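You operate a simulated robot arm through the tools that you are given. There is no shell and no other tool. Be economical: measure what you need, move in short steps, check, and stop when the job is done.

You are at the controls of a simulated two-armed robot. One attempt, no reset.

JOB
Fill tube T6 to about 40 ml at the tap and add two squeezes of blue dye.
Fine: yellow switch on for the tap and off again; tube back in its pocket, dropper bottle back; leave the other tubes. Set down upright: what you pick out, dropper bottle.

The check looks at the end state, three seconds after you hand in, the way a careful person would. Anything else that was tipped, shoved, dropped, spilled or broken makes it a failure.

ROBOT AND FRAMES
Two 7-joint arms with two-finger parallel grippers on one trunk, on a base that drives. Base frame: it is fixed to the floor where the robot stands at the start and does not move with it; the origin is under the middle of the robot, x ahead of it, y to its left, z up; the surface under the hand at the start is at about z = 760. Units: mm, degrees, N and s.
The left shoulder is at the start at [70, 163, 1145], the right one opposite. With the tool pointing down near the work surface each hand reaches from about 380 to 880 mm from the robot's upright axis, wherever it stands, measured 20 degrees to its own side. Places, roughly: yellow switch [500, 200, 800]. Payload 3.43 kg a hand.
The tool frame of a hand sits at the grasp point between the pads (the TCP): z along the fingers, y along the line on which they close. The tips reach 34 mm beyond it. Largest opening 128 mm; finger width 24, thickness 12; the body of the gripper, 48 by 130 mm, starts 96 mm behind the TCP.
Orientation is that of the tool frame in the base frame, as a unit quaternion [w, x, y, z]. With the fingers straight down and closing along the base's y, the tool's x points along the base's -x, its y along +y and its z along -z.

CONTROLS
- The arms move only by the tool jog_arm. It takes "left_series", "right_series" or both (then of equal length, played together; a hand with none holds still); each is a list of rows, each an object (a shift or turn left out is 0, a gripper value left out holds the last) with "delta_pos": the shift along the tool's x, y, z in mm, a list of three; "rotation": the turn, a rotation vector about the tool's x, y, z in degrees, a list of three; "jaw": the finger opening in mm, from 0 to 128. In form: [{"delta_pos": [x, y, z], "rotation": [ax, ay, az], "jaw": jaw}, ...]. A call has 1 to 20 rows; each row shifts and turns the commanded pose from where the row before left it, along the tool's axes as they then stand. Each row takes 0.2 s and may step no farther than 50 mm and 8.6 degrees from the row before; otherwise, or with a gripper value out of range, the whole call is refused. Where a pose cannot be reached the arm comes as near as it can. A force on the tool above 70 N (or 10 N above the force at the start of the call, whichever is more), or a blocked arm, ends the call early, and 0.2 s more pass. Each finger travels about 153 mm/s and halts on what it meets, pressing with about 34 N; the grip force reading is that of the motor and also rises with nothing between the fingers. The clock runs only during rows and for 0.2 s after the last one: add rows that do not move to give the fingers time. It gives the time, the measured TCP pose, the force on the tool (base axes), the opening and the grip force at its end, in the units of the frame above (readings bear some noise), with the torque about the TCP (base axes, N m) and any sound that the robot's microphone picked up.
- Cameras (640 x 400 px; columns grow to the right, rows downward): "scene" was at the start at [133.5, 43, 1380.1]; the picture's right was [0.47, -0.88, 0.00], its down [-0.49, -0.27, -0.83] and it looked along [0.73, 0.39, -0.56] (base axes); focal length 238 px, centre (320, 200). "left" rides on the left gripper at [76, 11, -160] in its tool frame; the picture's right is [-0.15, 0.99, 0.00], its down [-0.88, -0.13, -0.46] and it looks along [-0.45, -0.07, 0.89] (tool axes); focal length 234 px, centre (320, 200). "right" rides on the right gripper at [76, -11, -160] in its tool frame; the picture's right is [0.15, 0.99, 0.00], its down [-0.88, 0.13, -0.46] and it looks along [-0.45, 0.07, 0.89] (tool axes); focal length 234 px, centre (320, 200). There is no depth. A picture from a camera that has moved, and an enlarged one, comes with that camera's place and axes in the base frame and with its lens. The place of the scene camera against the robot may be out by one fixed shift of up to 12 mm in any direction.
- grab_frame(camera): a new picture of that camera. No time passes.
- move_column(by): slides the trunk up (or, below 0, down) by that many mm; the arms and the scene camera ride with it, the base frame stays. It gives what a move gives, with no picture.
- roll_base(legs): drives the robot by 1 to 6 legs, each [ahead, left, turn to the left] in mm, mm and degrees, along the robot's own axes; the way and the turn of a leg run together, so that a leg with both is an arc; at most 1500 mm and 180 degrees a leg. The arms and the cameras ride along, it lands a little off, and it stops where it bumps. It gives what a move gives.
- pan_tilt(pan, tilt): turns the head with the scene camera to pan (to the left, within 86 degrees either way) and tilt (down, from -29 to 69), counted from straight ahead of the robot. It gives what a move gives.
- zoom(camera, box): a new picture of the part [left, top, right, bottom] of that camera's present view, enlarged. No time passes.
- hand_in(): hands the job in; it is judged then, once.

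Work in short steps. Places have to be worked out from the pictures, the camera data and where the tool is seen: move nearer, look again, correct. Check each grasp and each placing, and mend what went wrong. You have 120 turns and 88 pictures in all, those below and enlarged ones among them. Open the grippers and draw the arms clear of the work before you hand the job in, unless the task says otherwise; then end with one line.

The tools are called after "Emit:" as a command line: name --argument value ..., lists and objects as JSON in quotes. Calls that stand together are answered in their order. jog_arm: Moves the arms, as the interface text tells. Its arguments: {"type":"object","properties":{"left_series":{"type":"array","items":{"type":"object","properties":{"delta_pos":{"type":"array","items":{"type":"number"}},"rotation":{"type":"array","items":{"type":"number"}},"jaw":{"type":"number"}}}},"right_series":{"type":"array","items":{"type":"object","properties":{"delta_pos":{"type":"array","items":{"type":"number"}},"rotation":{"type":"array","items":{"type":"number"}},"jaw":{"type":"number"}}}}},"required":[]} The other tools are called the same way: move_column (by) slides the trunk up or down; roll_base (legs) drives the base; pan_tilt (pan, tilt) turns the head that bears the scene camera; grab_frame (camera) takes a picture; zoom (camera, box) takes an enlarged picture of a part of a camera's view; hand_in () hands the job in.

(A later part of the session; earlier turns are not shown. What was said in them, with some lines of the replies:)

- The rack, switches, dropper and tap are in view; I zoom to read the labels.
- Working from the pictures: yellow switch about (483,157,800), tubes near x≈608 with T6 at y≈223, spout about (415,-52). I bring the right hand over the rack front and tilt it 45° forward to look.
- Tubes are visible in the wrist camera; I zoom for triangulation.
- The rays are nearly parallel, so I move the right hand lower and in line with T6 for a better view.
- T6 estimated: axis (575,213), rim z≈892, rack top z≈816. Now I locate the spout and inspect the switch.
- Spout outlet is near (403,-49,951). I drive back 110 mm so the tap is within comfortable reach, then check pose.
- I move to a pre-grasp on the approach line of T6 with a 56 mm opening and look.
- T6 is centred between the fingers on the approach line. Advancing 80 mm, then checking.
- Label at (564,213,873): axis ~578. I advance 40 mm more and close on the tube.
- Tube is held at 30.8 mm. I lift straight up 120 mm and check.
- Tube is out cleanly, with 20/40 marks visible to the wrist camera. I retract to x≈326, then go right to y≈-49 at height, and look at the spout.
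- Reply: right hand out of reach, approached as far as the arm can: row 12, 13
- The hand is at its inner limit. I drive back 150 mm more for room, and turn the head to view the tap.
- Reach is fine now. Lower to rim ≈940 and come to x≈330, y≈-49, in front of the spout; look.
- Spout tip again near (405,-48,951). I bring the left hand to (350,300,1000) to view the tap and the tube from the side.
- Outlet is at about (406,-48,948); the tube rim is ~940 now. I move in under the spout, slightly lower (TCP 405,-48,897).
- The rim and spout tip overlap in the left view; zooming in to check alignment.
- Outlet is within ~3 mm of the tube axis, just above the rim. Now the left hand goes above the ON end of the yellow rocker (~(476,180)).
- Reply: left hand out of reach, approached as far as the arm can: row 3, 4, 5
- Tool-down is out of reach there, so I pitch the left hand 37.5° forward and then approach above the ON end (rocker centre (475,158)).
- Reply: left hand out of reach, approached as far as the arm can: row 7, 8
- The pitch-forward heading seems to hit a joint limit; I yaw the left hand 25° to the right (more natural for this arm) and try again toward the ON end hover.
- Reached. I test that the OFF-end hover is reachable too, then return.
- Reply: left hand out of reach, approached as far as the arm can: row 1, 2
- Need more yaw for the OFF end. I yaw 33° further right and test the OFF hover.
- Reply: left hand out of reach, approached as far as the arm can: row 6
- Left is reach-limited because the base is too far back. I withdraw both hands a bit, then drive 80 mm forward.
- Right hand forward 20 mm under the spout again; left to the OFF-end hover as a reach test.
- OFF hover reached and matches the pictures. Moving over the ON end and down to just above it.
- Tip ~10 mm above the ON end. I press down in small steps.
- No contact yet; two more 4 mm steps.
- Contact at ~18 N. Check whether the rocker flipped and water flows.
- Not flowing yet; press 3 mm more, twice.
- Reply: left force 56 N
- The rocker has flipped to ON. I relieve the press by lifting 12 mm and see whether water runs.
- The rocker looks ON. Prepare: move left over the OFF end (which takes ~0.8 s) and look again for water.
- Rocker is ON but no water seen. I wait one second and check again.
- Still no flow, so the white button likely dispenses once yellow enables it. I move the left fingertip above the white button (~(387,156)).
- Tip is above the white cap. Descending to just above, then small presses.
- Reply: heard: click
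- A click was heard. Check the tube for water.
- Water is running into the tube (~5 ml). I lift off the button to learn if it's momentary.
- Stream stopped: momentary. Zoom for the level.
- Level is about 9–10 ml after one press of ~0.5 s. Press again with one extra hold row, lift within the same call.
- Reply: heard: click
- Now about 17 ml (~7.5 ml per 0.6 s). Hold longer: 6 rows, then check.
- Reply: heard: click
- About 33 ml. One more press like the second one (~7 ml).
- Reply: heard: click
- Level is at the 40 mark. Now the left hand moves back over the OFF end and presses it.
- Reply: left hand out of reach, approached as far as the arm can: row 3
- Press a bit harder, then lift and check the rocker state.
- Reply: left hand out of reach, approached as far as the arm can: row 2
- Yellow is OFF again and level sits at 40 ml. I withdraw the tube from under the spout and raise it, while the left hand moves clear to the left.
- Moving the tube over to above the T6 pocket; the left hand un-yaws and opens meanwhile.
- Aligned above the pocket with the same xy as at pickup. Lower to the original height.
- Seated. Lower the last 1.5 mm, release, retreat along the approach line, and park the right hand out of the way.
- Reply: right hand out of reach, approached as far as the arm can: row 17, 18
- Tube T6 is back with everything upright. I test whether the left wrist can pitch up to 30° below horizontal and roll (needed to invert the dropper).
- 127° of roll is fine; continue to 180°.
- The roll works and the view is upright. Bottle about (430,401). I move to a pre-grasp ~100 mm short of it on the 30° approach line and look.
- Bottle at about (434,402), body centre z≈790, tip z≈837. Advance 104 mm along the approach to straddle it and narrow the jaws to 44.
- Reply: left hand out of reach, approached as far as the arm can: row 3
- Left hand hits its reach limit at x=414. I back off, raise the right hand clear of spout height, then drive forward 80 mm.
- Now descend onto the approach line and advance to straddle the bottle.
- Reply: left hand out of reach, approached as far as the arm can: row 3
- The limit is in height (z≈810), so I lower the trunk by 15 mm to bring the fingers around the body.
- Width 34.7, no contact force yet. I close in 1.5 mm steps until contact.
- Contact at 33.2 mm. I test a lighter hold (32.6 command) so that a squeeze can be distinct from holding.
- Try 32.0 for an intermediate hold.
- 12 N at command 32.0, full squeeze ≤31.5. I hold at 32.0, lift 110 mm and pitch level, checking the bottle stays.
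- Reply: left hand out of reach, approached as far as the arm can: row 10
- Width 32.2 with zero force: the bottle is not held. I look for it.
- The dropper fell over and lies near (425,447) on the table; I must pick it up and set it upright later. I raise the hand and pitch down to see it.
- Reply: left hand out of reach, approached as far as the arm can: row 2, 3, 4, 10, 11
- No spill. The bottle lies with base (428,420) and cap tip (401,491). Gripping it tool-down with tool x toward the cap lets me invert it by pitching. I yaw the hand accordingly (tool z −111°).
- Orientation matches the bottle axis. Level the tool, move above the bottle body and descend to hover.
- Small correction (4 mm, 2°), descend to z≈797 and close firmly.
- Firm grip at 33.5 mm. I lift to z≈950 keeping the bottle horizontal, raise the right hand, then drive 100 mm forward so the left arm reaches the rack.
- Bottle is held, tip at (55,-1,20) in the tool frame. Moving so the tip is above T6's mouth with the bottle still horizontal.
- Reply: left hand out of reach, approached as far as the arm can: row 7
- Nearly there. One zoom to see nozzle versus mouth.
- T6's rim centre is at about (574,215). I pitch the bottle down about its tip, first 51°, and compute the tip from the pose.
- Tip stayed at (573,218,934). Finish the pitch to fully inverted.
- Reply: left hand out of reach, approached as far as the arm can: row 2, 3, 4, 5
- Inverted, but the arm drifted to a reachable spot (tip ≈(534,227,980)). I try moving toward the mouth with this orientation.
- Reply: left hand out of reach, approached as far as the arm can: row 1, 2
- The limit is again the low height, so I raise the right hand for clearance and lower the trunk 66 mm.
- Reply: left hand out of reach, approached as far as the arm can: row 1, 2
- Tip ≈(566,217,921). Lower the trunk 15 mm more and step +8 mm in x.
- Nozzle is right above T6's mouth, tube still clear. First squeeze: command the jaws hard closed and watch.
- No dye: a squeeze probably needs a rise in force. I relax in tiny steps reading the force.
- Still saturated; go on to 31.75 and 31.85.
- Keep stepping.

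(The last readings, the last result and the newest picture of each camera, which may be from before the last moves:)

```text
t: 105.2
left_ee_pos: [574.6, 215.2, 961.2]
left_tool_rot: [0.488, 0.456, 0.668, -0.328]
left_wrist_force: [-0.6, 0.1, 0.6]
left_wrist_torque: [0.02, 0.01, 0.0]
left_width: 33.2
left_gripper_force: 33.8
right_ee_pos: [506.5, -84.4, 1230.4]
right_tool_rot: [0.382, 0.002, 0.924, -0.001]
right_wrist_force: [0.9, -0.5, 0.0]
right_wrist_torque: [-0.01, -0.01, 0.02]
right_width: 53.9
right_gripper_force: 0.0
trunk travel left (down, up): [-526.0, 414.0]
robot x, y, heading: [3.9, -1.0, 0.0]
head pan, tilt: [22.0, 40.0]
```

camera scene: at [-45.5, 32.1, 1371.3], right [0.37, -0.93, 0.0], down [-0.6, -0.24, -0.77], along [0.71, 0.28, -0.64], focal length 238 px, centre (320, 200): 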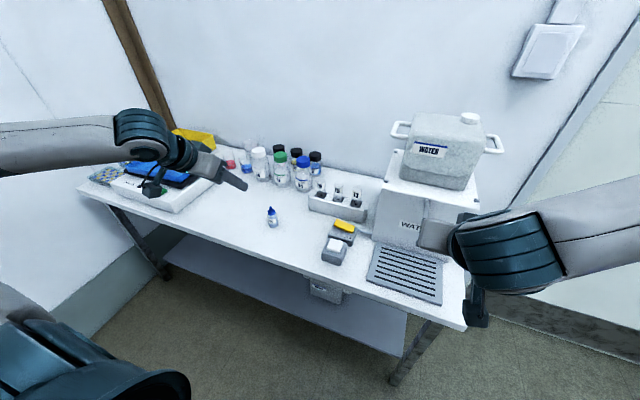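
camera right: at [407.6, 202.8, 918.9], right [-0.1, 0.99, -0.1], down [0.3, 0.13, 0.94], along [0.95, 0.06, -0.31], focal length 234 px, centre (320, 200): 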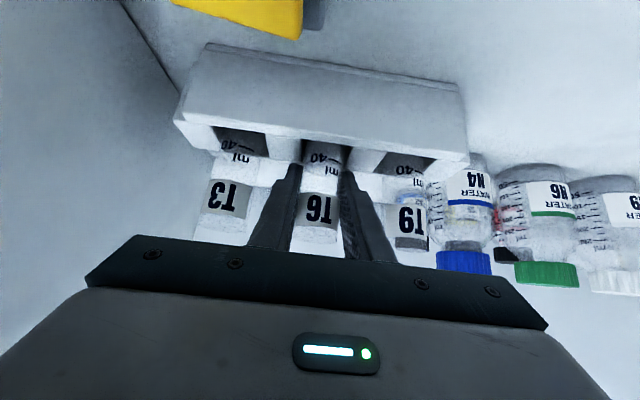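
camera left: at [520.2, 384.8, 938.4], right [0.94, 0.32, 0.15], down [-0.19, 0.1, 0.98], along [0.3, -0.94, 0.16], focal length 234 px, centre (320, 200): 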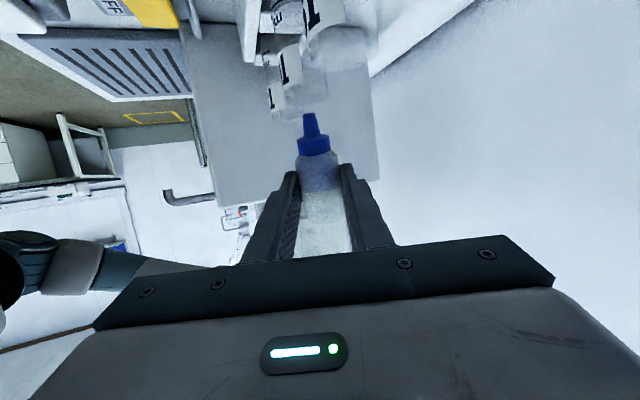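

Emit:
jog_arm --left_series '[{"jaw": 32.3}, {}]'

Emit:
jog_arm --left_series '[{"jaw": 32.38}, {}]'

```text
t: 105.8
left_ee_pos: [574.7, 215.8, 962.5]
left_tool_rot: [0.488, 0.456, 0.668, -0.328]
left_wrist_force: [0.4, 0.4, -0.5]
left_wrist_torque: [0.03, -0.01, 0.07]
left_width: 32.9
left_gripper_force: 34.0
right_ee_pos: [506.5, -85.1, 1230.1]
right_tool_rot: [0.381, 0.002, 0.925, -0.002]
right_wrist_force: [-0.2, -0.3, 0.5]
right_wrist_torque: [0.0, 0.01, -0.01]
right_width: 54.1
right_gripper_force: 0.1
trunk travel left (down, up): [-526.0, 414.0]
robot x, y, heading: [-2.2, -3.1, -0.2]
head pan, tilt: [22.0, 40.0]
```

```text
t: 106.4
left_ee_pos: [575.2, 216.5, 960.9]
left_tool_rot: [0.488, 0.457, 0.667, -0.329]
left_wrist_force: [0.2, -0.6, -0.2]
left_wrist_torque: [0.02, 0.0, 0.01]
left_width: 33.2
left_gripper_force: 34.1
right_ee_pos: [506.6, -85.5, 1230.9]
right_tool_rot: [0.382, 0.002, 0.924, -0.001]
right_wrist_force: [-0.1, -0.3, 0.3]
right_wrist_torque: [0.06, 0.0, -0.03]
right_width: 54.0
right_gripper_force: 0.1
trunk travel left (down, up): [-526.0, 414.0]
robot x, y, heading: [-2.8, -4.1, -0.0]
head pan, tilt: [22.0, 40.0]
```

Emit:
jog_arm --left_series '[{"jaw": 32.48}, {}]'

Emit:
jog_arm --left_series '[{"jaw": 32.56}, {}]'

```text
t: 107.0
left_ee_pos: [575.0, 216.9, 961.0]
left_tool_rot: [0.489, 0.455, 0.668, -0.328]
left_wrist_force: [-1.1, -0.6, -0.4]
left_wrist_torque: [0.0, -0.04, -0.03]
left_width: 33.0
left_gripper_force: 34.4
right_ee_pos: [506.4, -86.4, 1230.4]
right_tool_rot: [0.382, 0.002, 0.924, -0.001]
right_wrist_force: [0.8, 0.1, 1.0]
right_wrist_torque: [0.03, 0.02, 0.03]
right_width: 53.8
right_gripper_force: 0.0
trunk travel left (down, up): [-526.0, 414.0]
robot x, y, heading: [-1.1, 0.6, -0.0]
head pan, tilt: [22.0, 40.0]
```

```text
t: 107.6
left_ee_pos: [573.9, 216.5, 961.2]
left_tool_rot: [0.489, 0.456, 0.667, -0.329]
left_wrist_force: [0.4, 0.2, -0.6]
left_wrist_torque: [0.0, 0.0, -0.01]
left_width: 33.3
left_gripper_force: 33.9
right_ee_pos: [506.6, -85.5, 1229.8]
right_tool_rot: [0.382, 0.002, 0.924, -0.001]
right_wrist_force: [0.4, 0.3, -0.6]
right_wrist_torque: [-0.04, 0.0, 0.02]
right_width: 53.8
right_gripper_force: 0.1
trunk travel left (down, up): [-526.0, 414.0]
robot x, y, heading: [-0.6, -2.0, -0.3]
head pan, tilt: [22.0, 40.0]
```

Emit:
jog_arm --left_series '[{"jaw": 32.64}, {}]'

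Emit:
jog_arm --left_series '[{"jaw": 32.72}, {}]'

```text
t: 108.2
left_ee_pos: [574.6, 216.7, 962.6]
left_tool_rot: [0.488, 0.456, 0.668, -0.328]
left_wrist_force: [1.0, 0.2, 0.0]
left_wrist_torque: [-0.01, -0.01, -0.03]
left_width: 33.9
left_gripper_force: 12.1
right_ee_pos: [506.3, -85.6, 1230.7]
right_tool_rot: [0.381, 0.002, 0.924, -0.001]
right_wrist_force: [0.2, -0.2, -0.4]
right_wrist_torque: [0.0, -0.02, -0.04]
right_width: 53.9
right_gripper_force: 0.0
trunk travel left (down, up): [-526.0, 414.0]
robot x, y, heading: [-1.4, -0.7, -0.1]
head pan, tilt: [22.0, 40.0]
```

```text
t: 108.8
left_ee_pos: [574.6, 217.1, 961.5]
left_tool_rot: [0.489, 0.456, 0.667, -0.328]
left_wrist_force: [-0.1, -0.2, 0.4]
left_wrist_torque: [-0.01, 0.02, 0.01]
left_width: 33.6
left_gripper_force: 11.5
right_ee_pos: [505.4, -85.3, 1230.8]
right_tool_rot: [0.382, 0.002, 0.924, -0.001]
right_wrist_force: [0.2, 0.7, 0.4]
right_wrist_torque: [-0.02, 0.04, 0.02]
right_width: 54.0
right_gripper_force: 0.0
trunk travel left (down, up): [-526.0, 414.0]
robot x, y, heading: [-0.8, 2.5, -0.1]
head pan, tilt: [22.0, 40.0]
```

Relaxed to a 12 N hold and the bottle is still gripped. Now squeeze once (command 31) and look.

Emit:
jog_arm --left_series '[{"jaw": 30.5}, {}, {}]'

Emit:
zoom --camera "scene" --box '[295, 150, 345, 220]'

```text
t: 109.6
left_ee_pos: [574.7, 217.0, 960.8]
left_tool_rot: [0.489, 0.455, 0.668, -0.328]
left_wrist_force: [-1.0, 0.4, 0.1]
left_wrist_torque: [0.02, -0.02, 0.01]
left_width: 33.0
left_gripper_force: 34.1
right_ee_pos: [506.3, -85.0, 1229.8]
right_tool_rot: [0.382, 0.002, 0.924, -0.002]
right_wrist_force: [0.7, -0.8, -0.4]
right_wrist_torque: [0.03, -0.01, 0.01]
right_width: 54.0
right_gripper_force: 0.0
trunk travel left (down, up): [-526.0, 414.0]
robot x, y, heading: [-4.8, -0.3, 0.1]
head pan, tilt: [22.0, 40.0]
```

```text
5.71 times, centred on (320, 185) of scene
camera zoom: at [133.0, 32.0, 1272.2], right [0.37, -0.93, 0.0], down [-0.6, -0.24, -0.77], along [0.71, 0.29, -0.64], focal length 1358 px, centre (320, 286)
```

zoom: 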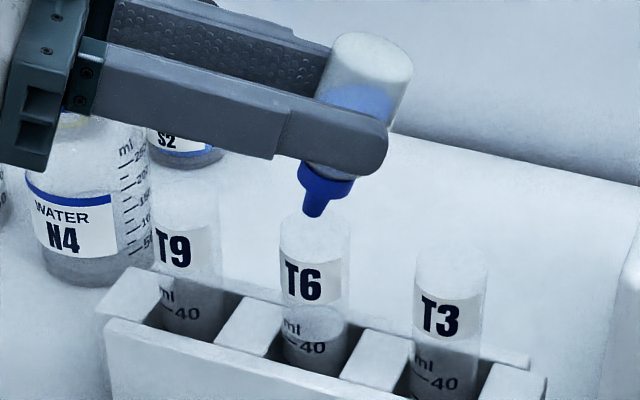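

No visible dye yet. I relax further, in steps, to get a clearly lower force before squeezing again.

Emit:
jog_arm --left_series '[{"jaw": 32.72}, {}, {}]'

Emit:
jog_arm --left_series '[{"jaw": 32.85}, {}]'

Emit:
jog_arm --left_series '[{"jaw": 32.95}, {}]'

```text
t: 110.4
left_ee_pos: [574.1, 215.7, 961.0]
left_tool_rot: [0.488, 0.457, 0.667, -0.329]
left_wrist_force: [-0.2, -0.3, -0.2]
left_wrist_torque: [-0.03, 0.01, -0.02]
left_width: 33.5
left_gripper_force: 24.1
right_ee_pos: [505.7, -85.0, 1230.3]
right_tool_rot: [0.382, 0.001, 0.924, -0.001]
right_wrist_force: [-0.2, -0.6, 0.3]
right_wrist_torque: [0.0, -0.02, -0.03]
right_width: 53.8
right_gripper_force: 0.1
trunk travel left (down, up): [-526.0, 414.0]
robot x, y, heading: [1.1, -1.4, -0.2]
head pan, tilt: [22.0, 40.0]
```

```text
t: 111.0
left_ee_pos: [574.8, 215.8, 961.0]
left_tool_rot: [0.488, 0.457, 0.667, -0.328]
left_wrist_force: [0.7, 1.0, -0.1]
left_wrist_torque: [0.01, 0.02, -0.01]
left_width: 33.8
left_gripper_force: 25.2
right_ee_pos: [506.7, -85.6, 1230.6]
right_tool_rot: [0.382, 0.003, 0.924, -0.002]
right_wrist_force: [0.0, -0.2, 0.5]
right_wrist_torque: [0.03, 0.03, 0.02]
right_width: 53.9
right_gripper_force: 0.0
trunk travel left (down, up): [-526.0, 414.0]
robot x, y, heading: [-2.4, -1.5, -0.3]
head pan, tilt: [22.0, 40.0]
```

```text
t: 111.6
left_ee_pos: [573.1, 215.8, 961.1]
left_tool_rot: [0.488, 0.456, 0.668, -0.328]
left_wrist_force: [-0.5, -0.3, -0.5]
left_wrist_torque: [-0.01, -0.02, 0.01]
left_width: 33.3
left_gripper_force: 25.1
right_ee_pos: [506.7, -85.5, 1229.8]
right_tool_rot: [0.382, 0.002, 0.924, -0.001]
right_wrist_force: [0.2, -0.3, 0.9]
right_wrist_torque: [0.02, 0.01, -0.05]
right_width: 54.2
right_gripper_force: 0.1
trunk travel left (down, up): [-526.0, 414.0]
robot x, y, heading: [-3.0, 2.7, 0.1]
head pan, tilt: [22.0, 40.0]
```

Emit:
jog_arm --left_series '[{"jaw": 33.05}, {}]'

Emit:
jog_arm --left_series '[{"jaw": 33.15}, {}]'

Emit:
jog_arm --left_series '[{"jaw": 33.22}, {}]'

```text
t: 112.2
left_ee_pos: [575.0, 215.0, 961.3]
left_tool_rot: [0.488, 0.456, 0.667, -0.328]
left_wrist_force: [0.0, -0.1, 0.2]
left_wrist_torque: [0.04, -0.02, 0.0]
left_width: 33.7
left_gripper_force: 25.3
right_ee_pos: [506.8, -86.0, 1231.2]
right_tool_rot: [0.383, 0.002, 0.924, -0.002]
right_wrist_force: [-0.2, -0.1, 0.4]
right_wrist_torque: [0.0, -0.01, -0.05]
right_width: 53.9
right_gripper_force: 0.0
trunk travel left (down, up): [-526.0, 414.0]
robot x, y, heading: [-4.0, 0.4, 0.1]
head pan, tilt: [22.0, 40.0]
```

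```text
t: 112.8
left_ee_pos: [574.6, 216.3, 961.2]
left_tool_rot: [0.488, 0.456, 0.668, -0.328]
left_wrist_force: [-0.1, -0.2, -0.8]
left_wrist_torque: [0.02, 0.02, -0.02]
left_width: 33.3
left_gripper_force: 25.1
right_ee_pos: [506.8, -85.6, 1230.2]
right_tool_rot: [0.383, 0.002, 0.924, -0.001]
right_wrist_force: [-0.3, -0.2, -0.5]
right_wrist_torque: [0.0, 0.05, 0.01]
right_width: 54.1
right_gripper_force: 0.0
trunk travel left (down, up): [-526.0, 414.0]
robot x, y, heading: [-2.3, -2.4, -0.1]
head pan, tilt: [22.0, 40.0]
```

```text
t: 113.4
left_ee_pos: [575.7, 215.0, 961.2]
left_tool_rot: [0.488, 0.456, 0.668, -0.328]
left_wrist_force: [-0.3, -0.6, 0.0]
left_wrist_torque: [0.0, 0.01, 0.01]
left_width: 33.8
left_gripper_force: 24.6
right_ee_pos: [505.8, -84.8, 1231.1]
right_tool_rot: [0.382, 0.001, 0.924, -0.001]
right_wrist_force: [-0.1, 0.7, -0.6]
right_wrist_torque: [0.0, -0.01, -0.03]
right_width: 53.9
right_gripper_force: 0.0
trunk travel left (down, up): [-526.0, 414.0]
robot x, y, heading: [-3.2, -2.1, 0.0]
head pan, tilt: [22.0, 40.0]
```

I check closely whether any dye entered T6.

Emit:
zoom --camera "scene" --box '[308, 180, 332, 220]'

```text
10.00 times, centred on (320, 200) of scene
camera zoom: at [133.0, 32.0, 1272.2], right [0.37, -0.93, 0.0], down [-0.6, -0.24, -0.77], along [0.71, 0.29, -0.64], focal length 2376 px, centre (320, 200)
```

zoom: 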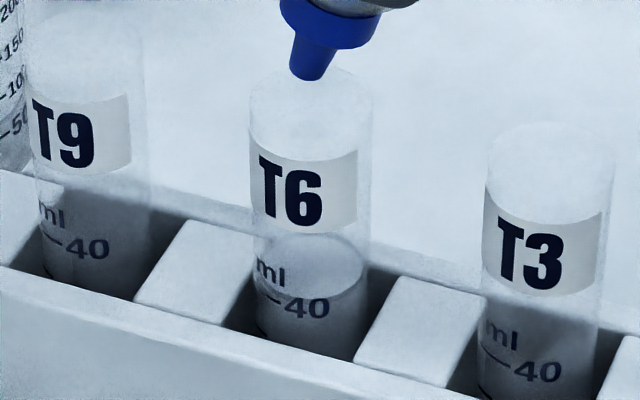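

Still clear. Now a decisive squeeze: from the relaxed hold command the jaws to 15 for several rows.

Emit:
jog_arm --left_series '[{"jaw": 15}, {}, {}, {}, {}]'

Emit:
zoom --camera "scene" --box '[308, 180, 332, 220]'

```text
t: 114.6
left_ee_pos: [575.3, 216.5, 961.2]
left_tool_rot: [0.489, 0.456, 0.668, -0.328]
left_wrist_force: [-0.8, 0.4, 0.2]
left_wrist_torque: [0.01, 0.01, -0.02]
left_width: 33.1
left_gripper_force: 33.9
right_ee_pos: [505.6, -85.8, 1230.6]
right_tool_rot: [0.382, 0.002, 0.924, -0.002]
right_wrist_force: [-0.7, 0.0, 0.3]
right_wrist_torque: [-0.01, -0.01, 0.0]
right_width: 54.2
right_gripper_force: 0.1
trunk travel left (down, up): [-526.0, 414.0]
robot x, y, heading: [-5.4, 0.3, -0.1]
head pan, tilt: [22.0, 40.0]
```

```text
10.00 times, centred on (320, 200) of scene
camera zoom: at [133.0, 32.0, 1272.2], right [0.37, -0.93, 0.0], down [-0.6, -0.24, -0.77], along [0.71, 0.29, -0.64], focal length 2376 px, centre (320, 200)
```

zoom: 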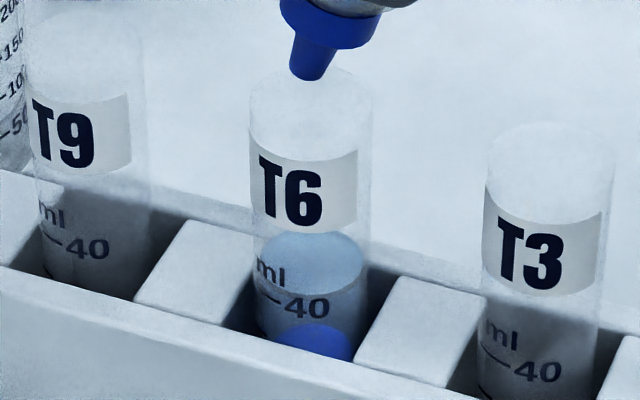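

Dye entered T6: one squeeze registered. Relax again gradually and check the hold.

Emit:
jog_arm --left_series '[{"jaw": 30.5}, {}, {}, {"jaw": 32.72}, {}, {}, {"jaw": 32.85}, {}, {}]'

Emit:
jog_arm --left_series '[{"jaw": 33.0}, {}, {"jaw": 33.15}, {}, {"jaw": 33.22}, {}]'

```text
t: 116.6
left_ee_pos: [574.1, 216.2, 961.1]
left_tool_rot: [0.488, 0.457, 0.667, -0.329]
left_wrist_force: [-0.5, 0.4, -0.8]
left_wrist_torque: [0.02, -0.01, 0.02]
left_width: 33.7
left_gripper_force: 11.5
right_ee_pos: [504.9, -84.8, 1231.4]
right_tool_rot: [0.382, 0.002, 0.924, -0.001]
right_wrist_force: [0.8, -0.8, 0.2]
right_wrist_torque: [-0.01, 0.0, -0.03]
right_width: 54.1
right_gripper_force: 0.1
trunk travel left (down, up): [-526.0, 414.0]
robot x, y, heading: [-2.1, 0.0, -0.3]
head pan, tilt: [22.0, 40.0]
```

```text
t: 118.0
left_ee_pos: [575.8, 215.5, 960.4]
left_tool_rot: [0.488, 0.456, 0.668, -0.328]
left_wrist_force: [-0.5, -0.7, 0.5]
left_wrist_torque: [0.02, -0.01, 0.01]
left_width: 34.2
left_gripper_force: 11.6
right_ee_pos: [505.6, -85.0, 1230.6]
right_tool_rot: [0.382, 0.001, 0.924, -0.001]
right_wrist_force: [-0.6, -0.2, 0.3]
right_wrist_torque: [-0.01, 0.02, -0.02]
right_width: 54.0
right_gripper_force: 0.1
trunk travel left (down, up): [-526.0, 414.0]
robot x, y, heading: [-6.1, 0.5, -0.4]
head pan, tilt: [22.0, 40.0]
```

Relaxed to 11.6 N at 34 mm. Second squeeze.

Emit:
jog_arm --left_series '[{"jaw": 15}, {}, {}, {}, {}]'

Emit:
zoom --camera "scene" --box '[308, 180, 332, 220]'

```text
t: 119.2
left_ee_pos: [574.8, 215.5, 961.5]
left_tool_rot: [0.489, 0.456, 0.667, -0.328]
left_wrist_force: [0.5, -0.2, 0.0]
left_wrist_torque: [-0.03, 0.0, 0.02]
left_width: 33.4
left_gripper_force: 33.8
right_ee_pos: [505.3, -84.7, 1231.9]
right_tool_rot: [0.381, 0.002, 0.924, -0.002]
right_wrist_force: [0.6, 0.2, -0.2]
right_wrist_torque: [0.03, -0.01, -0.03]
right_width: 54.0
right_gripper_force: 0.0
trunk travel left (down, up): [-526.0, 414.0]
robot x, y, heading: [-0.5, -2.3, -0.2]
head pan, tilt: [22.0, 40.0]
```

```text
10.00 times, centred on (320, 200) of scene
camera zoom: at [133.0, 32.0, 1272.2], right [0.37, -0.93, 0.0], down [-0.6, -0.24, -0.77], along [0.71, 0.29, -0.64], focal length 2376 px, centre (320, 200)
```

zoom: 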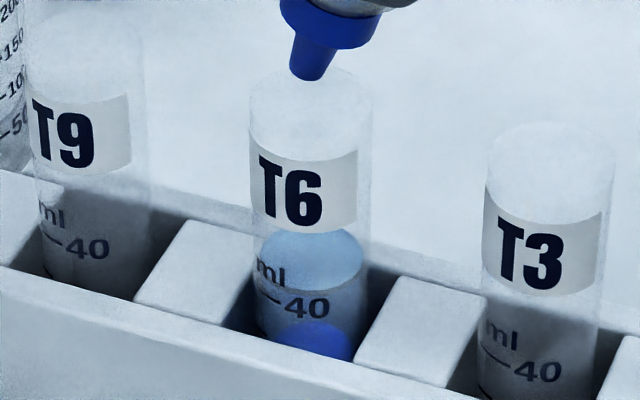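

The water is a deeper blue after the second squeeze. Keeping the full grip, I lift off the tube, then pitch back to tool-down (bottle horizontal).

Emit:
jog_arm --left_series '[{"delta_pos": [-28.6, 0, -9]}, {"delta_pos": [-28.6, 0, -9]}, {"delta_pos": [-28.6, 0, -9]}, {"rotation": [0, 8.5, 0]}, {"rotation": [0, 8.5, 0]}, {"rotation": [0, 8.5, 0]}, {"rotation": [0, 8.5, 0]}, {"rotation": [0, 8.5, 0]}, {"rotation": [0, 8.5, 0]}, {"rotation": [0, 8.5, 0]}, {"rotation": [0, 8.5, 0]}, {"rotation": [0, 4.6, 0]}, {}]'

Emit:
roll_base --legs '[[-100, 0, 0]]'

```text
t: 122.0
left_ee_pos: [574.1, 214.9, 1051.4]
left_tool_rot: [0.001, 0.564, 0.826, 0.003]
left_wrist_force: [-0.5, 0.5, -0.9]
left_wrist_torque: [0.0, 0.0, 0.02]
left_width: 33.0
left_gripper_force: 33.7
right_ee_pos: [505.8, -86.2, 1230.5]
right_tool_rot: [0.383, 0.002, 0.924, -0.001]
right_wrist_force: [0.1, 0.2, 0.1]
right_wrist_torque: [0.01, -0.02, -0.01]
right_width: 54.0
right_gripper_force: 0.0
trunk travel left (down, up): [-526.0, 414.0]
robot x, y, heading: [-5.2, 2.7, -0.2]
head pan, tilt: [22.0, 40.0]
```

```text
t: 123.2
left_ee_pos: [475.7, 215.8, 1050.8]
left_tool_rot: [0.002, 0.564, 0.826, 0.003]
left_wrist_force: [-0.1, -0.1, -0.1]
left_wrist_torque: [0.01, -0.02, -0.02]
left_width: 33.2
left_gripper_force: 34.0
right_ee_pos: [406.4, -86.1, 1231.5]
right_tool_rot: [0.382, 0.002, 0.924, -0.001]
right_wrist_force: [0.5, -0.2, 0.9]
right_wrist_torque: [0.0, -0.03, 0.02]
right_width: 53.8
right_gripper_force: 0.1
trunk travel left (down, up): [-526.0, 414.0]
robot x, y, heading: [-99.5, -2.5, -0.4]
head pan, tilt: [22.0, 40.0]
```

Move to above the bottle's place and yaw back so the tool's x points forward (tool z +111°).

Emit:
jog_arm --left_series '[{"delta_pos": [42.6, 0.3, 10]}, {"delta_pos": [42.6, 0.3, 10]}, {"delta_pos": [42.6, 0.3, 10]}, {"delta_pos": [42.6, 0.3, 10]}, {"delta_pos": [42.6, 0.3, 10]}, {"rotation": [0, 0, 8.55]}, {"rotation": [0, 0, 8.55]}, {"rotation": [0, 0, 8.55]}, {"rotation": [0, 0, 8.55]}, {"rotation": [0, 0, 8.55]}, {"rotation": [0, 0, 8.55]}, {"rotation": [0, 0, 8.55]}, {"rotation": [0, 0, 8.55]}, {"rotation": [0, 0, 8.55]}, {"rotation": [0, 0, 8.55]}, {"rotation": [0, 0, 8.55]}, {"rotation": [0, 0, 8.55]}, {"rotation": [0, 0, 8.55]}, {}]'

```text
t: 127.2
left_ee_pos: [400.6, 414.4, 1000.9]
left_tool_rot: [-0.002, 1.0, 0.001, 0.003]
left_wrist_force: [0.5, 0.3, -0.3]
left_wrist_torque: [-0.04, 0.0, -0.01]
left_width: 33.1
left_gripper_force: 33.9
right_ee_pos: [405.9, -85.5, 1231.3]
right_tool_rot: [0.382, 0.002, 0.924, -0.002]
right_wrist_force: [0.5, 0.4, -0.9]
right_wrist_torque: [0.01, 0.01, 0.02]
right_width: 53.9
right_gripper_force: 0.0
trunk travel left (down, up): [-526.0, 414.0]
robot x, y, heading: [-99.0, -0.7, -0.1]
head pan, tilt: [22.0, 40.0]
```

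Now pitch up 84° so the bottle stands nearly upright (tool 6° below horizontal).

Emit:
jog_arm --left_series '[{"rotation": [0, 8.4, 0]}, {"rotation": [0, 8.4, 0]}, {"rotation": [0, 8.4, 0]}, {"rotation": [0, 8.4, 0]}, {"rotation": [0, 8.4, 0]}, {"rotation": [0, 8.4, 0]}, {"rotation": [0, 8.4, 0]}, {"rotation": [0, 8.4, 0]}, {"rotation": [0, 8.4, 0]}, {"rotation": [0, 8.4, 0]}, {}]'

```text
t: 129.6
left_ee_pos: [437.8, 445.9, 1008.8]
left_tool_rot: [-0.002, 0.74, 0.0, 0.672]
left_wrist_force: [0.3, 0.1, -0.6]
left_wrist_torque: [-0.05, -0.01, 0.02]
left_width: 33.1
left_gripper_force: 34.3
left hand out of reach, approached as far as the arm can: row 7, 8, 9, 10
right_ee_pos: [406.5, -84.7, 1230.7]
right_tool_rot: [0.382, 0.001, 0.924, -0.001]
right_wrist_force: [-0.5, -0.1, -0.3]
right_wrist_torque: [-0.01, 0.0, -0.01]
right_width: 54.0
right_gripper_force: 0.0
trunk travel left (down, up): [-526.0, 414.0]
robot x, y, heading: [-96.6, 1.3, -0.0]
head pan, tilt: [22.0, 40.0]
```

Bottle is upright in hand (5.5° off). Move the right hand out to the side for clearance, and try jogging the left down and over to the place.

Emit:
jog_arm --right_series '[{"delta_pos": [10, -40, -10]}, {"delta_pos": [10, -40, -10]}, {"delta_pos": [10, -40, -10]}, {"delta_pos": [0, -40, 0]}, {"delta_pos": [0, -40, 0]}, {}]' --left_series '[{"delta_pos": [-34, 14.6, -5]}, {"delta_pos": [-34, 14.6, -5]}, {"delta_pos": [-34, 14.6, -5]}, {}, {}, {}]'

```text
t: 131.0
left_ee_pos: [430.4, 419.4, 901.8]
left_tool_rot: [-0.001, 0.742, 0.0, 0.671]
left_wrist_force: [0.1, 0.5, -0.8]
left_wrist_torque: [0.0, 0.04, 0.03]
left_width: 33.3
left_gripper_force: 34.1
left hand out of reach, approached as far as the arm can: row 1, 2, 3
right_ee_pos: [362.3, -285.1, 1229.8]
right_tool_rot: [0.381, 0.001, 0.924, -0.001]
right_wrist_force: [-0.2, 0.8, -0.2]
right_wrist_torque: [-0.03, -0.03, 0.02]
right_width: 54.1
right_gripper_force: 0.1
trunk travel left (down, up): [-526.0, 414.0]
robot x, y, heading: [-101.2, 0.2, -0.2]
head pan, tilt: [22.0, 40.0]
```

Good: z=902. Lower the trunk 80 mm, then adjust xy.

Emit:
move_column --by -80

Emit:
jog_arm --left_series '[{"delta_pos": [-1.5, 17, -16]}, {}]'

Emit:
grab_frame --camera "left"

```text
t: 132.2
left_ee_pos: [430.4, 418.4, 822.9]
left_tool_rot: [-0.003, 0.741, 0.0, 0.672]
left_wrist_force: [0.5, -0.6, -1.1]
left_wrist_torque: [0.0, -0.02, -0.01]
left_width: 33.1
left_gripper_force: 33.8
right_ee_pos: [362.3, -284.5, 1150.7]
right_tool_rot: [0.382, 0.001, 0.924, -0.002]
right_wrist_force: [0.1, -1.4, 0.6]
right_wrist_torque: [0.01, 0.0, 0.0]
right_width: 54.0
right_gripper_force: 0.0
trunk travel left (down, up): [-446.0, 494.0]
robot x, y, heading: [-101.2, 1.0, -0.2]
head pan, tilt: [22.0, 40.0]
```

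```text
t: 132.8
left_ee_pos: [429.6, 412.9, 813.9]
left_tool_rot: [-0.003, 0.741, 0.0, 0.671]
left_wrist_force: [-0.1, 1.1, -0.3]
left_wrist_torque: [-0.01, 0.0, -0.01]
left_width: 33.2
left_gripper_force: 34.0
left hand out of reach, approached as far as the arm can: row 1
right_ee_pos: [362.1, -285.3, 1150.2]
right_tool_rot: [0.382, 0.002, 0.924, -0.002]
right_wrist_force: [0.3, -0.2, 0.2]
right_wrist_torque: [-0.01, 0.0, 0.0]
right_width: 54.0
right_gripper_force: 0.1
trunk travel left (down, up): [-446.0, 494.0]
robot x, y, heading: [-99.9, 1.7, -0.1]
head pan, tilt: [22.0, 40.0]
```

```text
0 pictures are left
camera left: at [278.0, 402.1, 904.2], right [-0.01, -0.99, -0.15], down [-0.54, 0.13, -0.83], along [0.84, 0.07, -0.54], focal length 234 px, centre (320, 200)
```

left: 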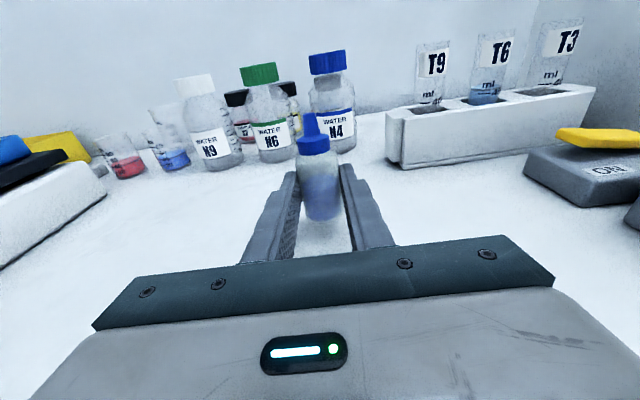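

Bottle is held upright and T6 is blue in its pocket. I drive back 12 mm to bring it nearer its original spot and lower the trunk most of the way.

Emit:
roll_base --legs '[[-12, -8, 0]]'

Emit:
move_column --by -18

```text
t: 133.5
left_ee_pos: [416.1, 405.5, 814.7]
left_tool_rot: [-0.001, 0.741, -0.001, 0.671]
left_wrist_force: [0.5, -0.5, -0.1]
left_wrist_torque: [0.03, 0.06, 0.04]
left_width: 33.0
left_gripper_force: 33.9
right_ee_pos: [348.7, -291.6, 1150.2]
right_tool_rot: [0.382, 0.003, 0.924, -0.002]
right_wrist_force: [-1.5, -0.5, 1.1]
right_wrist_torque: [-0.02, -0.03, -0.02]
right_width: 54.2
right_gripper_force: 0.2
trunk travel left (down, up): [-446.0, 494.0]
robot x, y, heading: [-113.1, -7.1, -0.4]
head pan, tilt: [22.0, 40.0]
```

```text
t: 134.2
left_ee_pos: [417.9, 405.9, 796.3]
left_tool_rot: [-0.002, 0.741, 0.0, 0.672]
left_wrist_force: [0.1, -0.8, 0.4]
left_wrist_torque: [0.01, 0.03, 0.04]
left_width: 33.2
left_gripper_force: 33.6
right_ee_pos: [349.7, -291.9, 1131.3]
right_tool_rot: [0.382, 0.002, 0.924, -0.001]
right_wrist_force: [-0.5, 0.4, -0.4]
right_wrist_torque: [-0.03, -0.01, 0.01]
right_width: 54.1
right_gripper_force: 0.0
trunk travel left (down, up): [-428.0, 512.0]
robot x, y, heading: [-115.1, -8.6, 0.1]
head pan, tilt: [22.0, 40.0]
```

Bottom should be ~6 mm above the table; lower 3 mm at a time until contact.

Emit:
move_column --by -3

Emit:
move_column --by -2

```text
t: 134.7
left_ee_pos: [417.9, 406.2, 795.1]
left_tool_rot: [-0.003, 0.739, 0.0, 0.674]
left_wrist_force: [5.0, 4.9, 17.9]
left_wrist_torque: [-0.14, 1.66, -0.41]
left_width: 33.1
left_gripper_force: 34.0
right_ee_pos: [348.4, -293.0, 1129.1]
right_tool_rot: [0.383, 0.002, 0.924, -0.001]
right_wrist_force: [-0.2, 0.3, 0.1]
right_wrist_torque: [-0.02, -0.01, -0.03]
right_width: 53.8
right_gripper_force: 0.1
trunk travel left (down, up): [-425.0, 515.0]
robot x, y, heading: [-112.7, -9.0, -0.4]
head pan, tilt: [22.0, 40.0]
```

```text
t: 135.2
left_ee_pos: [418.2, 405.5, 795.7]
left_tool_rot: [-0.003, 0.737, -0.002, 0.676]
left_wrist_force: [14.3, 12.9, 44.3]
left_wrist_torque: [-0.25, 4.12, -1.07]
left_width: 33.1
left_gripper_force: 34.8
right_ee_pos: [349.0, -294.9, 1127.7]
right_tool_rot: [0.383, 0.002, 0.924, -0.001]
right_wrist_force: [0.0, -0.5, 0.6]
right_wrist_torque: [0.03, 0.01, -0.01]
right_width: 54.0
right_gripper_force: 0.0
trunk travel left (down, up): [-423.0, 517.0]
robot x, y, heading: [-115.0, -4.5, -0.0]
head pan, tilt: [22.0, 40.0]
```

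The torque says the gripper body (about 95 mm behind the TCP) touches the table, not the bottle. I raise 5 mm, pitch 3° more downward, and lower again.

Emit:
move_column --by 6

Emit:
jog_arm --left_series '[{"rotation": [0, -3.5, 0]}, {}]'

Emit:
move_column --by -5

```text
t: 135.8
left_ee_pos: [417.2, 406.0, 794.2]
left_tool_rot: [-0.002, 0.742, 0.001, 0.67]
left_wrist_force: [4.0, 5.0, 10.9]
left_wrist_torque: [0.0, 1.01, -0.42]
left_width: 33.1
left_gripper_force: 34.0
right_ee_pos: [350.0, -293.5, 1132.3]
right_tool_rot: [0.382, 0.003, 0.924, -0.002]
right_wrist_force: [0.4, -0.4, -0.3]
right_wrist_torque: [0.0, 0.02, -0.01]
right_width: 54.1
right_gripper_force: 0.0
trunk travel left (down, up): [-429.0, 511.0]
robot x, y, heading: [-110.8, -5.8, -0.1]
head pan, tilt: [22.0, 40.0]
```

```text
t: 136.3
left_ee_pos: [419.1, 407.3, 795.4]
left_tool_rot: [-0.001, 0.761, -0.001, 0.649]
left_wrist_force: [-0.6, -1.4, 5.9]
left_wrist_torque: [-0.1, -0.18, -0.11]
left_width: 32.9
left_gripper_force: 34.3
left hand out of reach, approached as far as the arm can: row 1
right_ee_pos: [349.0, -293.1, 1133.2]
right_tool_rot: [0.383, 0.002, 0.924, -0.002]
right_wrist_force: [0.2, 0.2, 0.3]
right_wrist_torque: [-0.02, -0.03, -0.01]
right_width: 53.9
right_gripper_force: 0.1
trunk travel left (down, up): [-429.0, 511.0]
robot x, y, heading: [-115.5, -6.0, -0.2]
head pan, tilt: [22.0, 40.0]
```

```text
t: 136.9
left_ee_pos: [420.5, 407.3, 794.6]
left_tool_rot: [-0.004, 0.758, -0.001, 0.652]
left_wrist_force: [2.0, -0.7, 25.6]
left_wrist_torque: [0.0, -0.92, 0.0]
left_width: 33.0
left_gripper_force: 34.0
right_ee_pos: [347.9, -295.2, 1128.5]
right_tool_rot: [0.383, 0.002, 0.924, -0.001]
right_wrist_force: [0.2, 0.2, -0.6]
right_wrist_torque: [0.02, 0.05, 0.0]
right_width: 54.2
right_gripper_force: 0.0
trunk travel left (down, up): [-424.0, 516.0]
robot x, y, heading: [-108.7, -8.5, -0.2]
head pan, tilt: [22.0, 40.0]
```

Now the contact is 36 mm ahead: the bottle's front bottom edge rests on the table (tilt ~8°). I ease the pressure, pitch back 1.5°, then open slowly.

Emit:
move_column --by 2

Emit:
jog_arm --left_series '[{"rotation": [0, 1.5, 0]}, {}]'

```text
t: 137.4
left_ee_pos: [418.6, 406.5, 793.9]
left_tool_rot: [-0.002, 0.76, -0.001, 0.65]
left_wrist_force: [2.5, 0.2, 24.9]
left_wrist_torque: [0.0, -0.89, 0.0]
left_width: 33.4
left_gripper_force: 33.3
right_ee_pos: [347.7, -295.2, 1131.2]
right_tool_rot: [0.382, 0.002, 0.924, 0.0]
right_wrist_force: [0.2, 0.4, -0.6]
right_wrist_torque: [0.01, 0.0, 0.02]
right_width: 53.9
right_gripper_force: 0.0
trunk travel left (down, up): [-426.0, 514.0]
robot x, y, heading: [-112.6, -8.1, -0.3]
head pan, tilt: [22.0, 40.0]
```

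```text
t: 138.0
left_ee_pos: [418.7, 407.9, 793.8]
left_tool_rot: [-0.002, 0.751, -0.001, 0.66]
left_wrist_force: [-3.5, 0.2, 22.7]
left_wrist_torque: [0.0, -0.63, 0.02]
left_width: 33.0
left_gripper_force: 34.0
right_ee_pos: [348.2, -293.5, 1129.9]
right_tool_rot: [0.382, 0.002, 0.924, -0.001]
right_wrist_force: [-0.8, 1.0, 1.3]
right_wrist_torque: [0.0, -0.02, -0.02]
right_width: 54.1
right_gripper_force: 0.1
trunk travel left (down, up): [-426.0, 514.0]
robot x, y, heading: [-113.2, -8.3, -0.3]
head pan, tilt: [22.0, 40.0]
```

Contact is shifting toward the bottle's centre (28 mm). Pitch 1.2° more and ease another 2 mm.

Emit:
jog_arm --left_series '[{"rotation": [0, 1.2, 0]}, {}]'

Emit:
move_column --by 2

```text
t: 138.6
left_ee_pos: [417.7, 406.6, 793.3]
left_tool_rot: [-0.001, 0.745, -0.001, 0.667]
left_wrist_force: [-11.9, 1.5, 23.0]
left_wrist_torque: [-0.31, 2.83, -0.28]
left_width: 33.1
left_gripper_force: 34.1
right_ee_pos: [347.4, -293.7, 1131.0]
right_tool_rot: [0.383, 0.002, 0.924, -0.001]
right_wrist_force: [0.3, -0.2, -0.3]
right_wrist_torque: [-0.01, 0.02, 0.01]
right_width: 54.1
right_gripper_force: 0.0
trunk travel left (down, up): [-426.0, 514.0]
robot x, y, heading: [-112.1, -7.0, -0.1]
head pan, tilt: [22.0, 40.0]
```

```text
t: 139.1
left_ee_pos: [420.1, 407.9, 793.6]
left_tool_rot: [-0.001, 0.746, 0.0, 0.666]
left_wrist_force: [-1.8, -0.3, 6.6]
left_wrist_torque: [0.0, -0.17, 0.0]
left_width: 33.0
left_gripper_force: 34.4
right_ee_pos: [349.0, -294.3, 1132.8]
right_tool_rot: [0.383, 0.002, 0.924, -0.001]
right_wrist_force: [0.5, 0.4, 0.0]
right_wrist_torque: [-0.01, -0.01, -0.02]
right_width: 53.8
right_gripper_force: 0.1
trunk travel left (down, up): [-428.0, 512.0]
robot x, y, heading: [-111.1, -7.8, 0.0]
head pan, tilt: [22.0, 40.0]
```

Light contact (6.6 N) on the bottle. Open slowly, staying still.

Emit:
jog_arm --left_series '[{"jaw": 33.5}, {}, {"jaw": 34.2}, {}, {"jaw": 35}, {}, {"jaw": 36.5}, {}, {"jaw": 40}, {"jaw": 46}, {}, {}]'

```text
t: 141.7
left_ee_pos: [420.5, 407.7, 794.2]
left_tool_rot: [-0.002, 0.745, 0.0, 0.667]
left_wrist_force: [0.5, -0.7, 0.2]
left_wrist_torque: [0.01, -0.01, -0.02]
left_width: 46.2
left_gripper_force: 0.3
right_ee_pos: [350.0, -292.9, 1132.2]
right_tool_rot: [0.382, 0.002, 0.924, -0.001]
right_wrist_force: [0.6, 0.0, -0.4]
right_wrist_torque: [0.03, -0.01, 0.0]
right_width: 54.1
right_gripper_force: 0.0
trunk travel left (down, up): [-428.0, 512.0]
robot x, y, heading: [-110.5, -9.2, -0.4]
head pan, tilt: [22.0, 40.0]
```

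Released with no force on the hand. Open wider, raise 8 mm by the trunk, and back straight out with the base.

Emit:
jog_arm --left_series '[{"jaw": 66}, {}, {}]'

Emit:
move_column --by 8

Emit:
roll_base --legs '[[-200, 0, 0]]'

```text
t: 142.5
left_ee_pos: [420.6, 407.5, 793.4]
left_tool_rot: [-0.002, 0.746, 0.0, 0.666]
left_wrist_force: [0.0, 0.0, 0.1]
left_wrist_torque: [-0.01, 0.03, -0.01]
left_width: 65.9
left_gripper_force: 0.1
right_ee_pos: [350.3, -293.4, 1133.6]
right_tool_rot: [0.382, 0.002, 0.924, -0.001]
right_wrist_force: [0.5, 0.2, 0.0]
right_wrist_torque: [0.0, -0.02, 0.01]
right_width: 54.1
right_gripper_force: 0.0
trunk travel left (down, up): [-428.0, 512.0]
robot x, y, heading: [-108.6, -6.8, -0.2]
head pan, tilt: [22.0, 40.0]
```

```text
t: 143.1
left_ee_pos: [421.5, 408.1, 802.1]
left_tool_rot: [-0.001, 0.746, -0.001, 0.666]
left_wrist_force: [-0.3, -0.9, -0.4]
left_wrist_torque: [-0.02, -0.02, 0.0]
left_width: 65.7
left_gripper_force: 0.1
right_ee_pos: [349.6, -293.8, 1141.1]
right_tool_rot: [0.381, 0.002, 0.924, -0.001]
right_wrist_force: [1.0, 0.8, 0.6]
right_wrist_torque: [-0.04, 0.01, -0.01]
right_width: 53.8
right_gripper_force: 0.0
trunk travel left (down, up): [-436.0, 504.0]
robot x, y, heading: [-114.4, -8.0, -0.3]
head pan, tilt: [22.0, 40.0]
```

```text
t: 144.7
left_ee_pos: [218.1, 409.8, 803.3]
left_tool_rot: [-0.002, 0.745, 0.0, 0.667]
left_wrist_force: [0.1, -0.1, 0.2]
left_wrist_torque: [-0.01, 0.0, -0.02]
left_width: 65.7
left_gripper_force: 0.1
right_ee_pos: [146.1, -291.6, 1140.4]
right_tool_rot: [0.383, 0.002, 0.924, -0.002]
right_wrist_force: [-0.3, -1.0, -0.7]
right_wrist_torque: [-0.01, -0.02, 0.03]
right_width: 54.0
right_gripper_force: 0.0
trunk travel left (down, up): [-436.0, 504.0]
robot x, y, heading: [-313.9, -6.2, -0.4]
head pan, tilt: [22.0, 40.0]
```

Both grippers are open and clear of the table, and no force or sound showed during the retreat. Handing in.

Emit:
hand_in

```text
The job is handed in.
```

I handed the job in: T6 is back in its pocket at about 40 ml with two squeezes of blue dye, and the yellow switch is off. The dropper bottle tipped over once when I first lifted it (no spill seen). I stood it back near its original spot, but with no pictures left I could only confirm that placing from force readings. The second squeeze I judged only from the water turning a deeper blue. Water ran only while I held the white button, so I pressed that as well.
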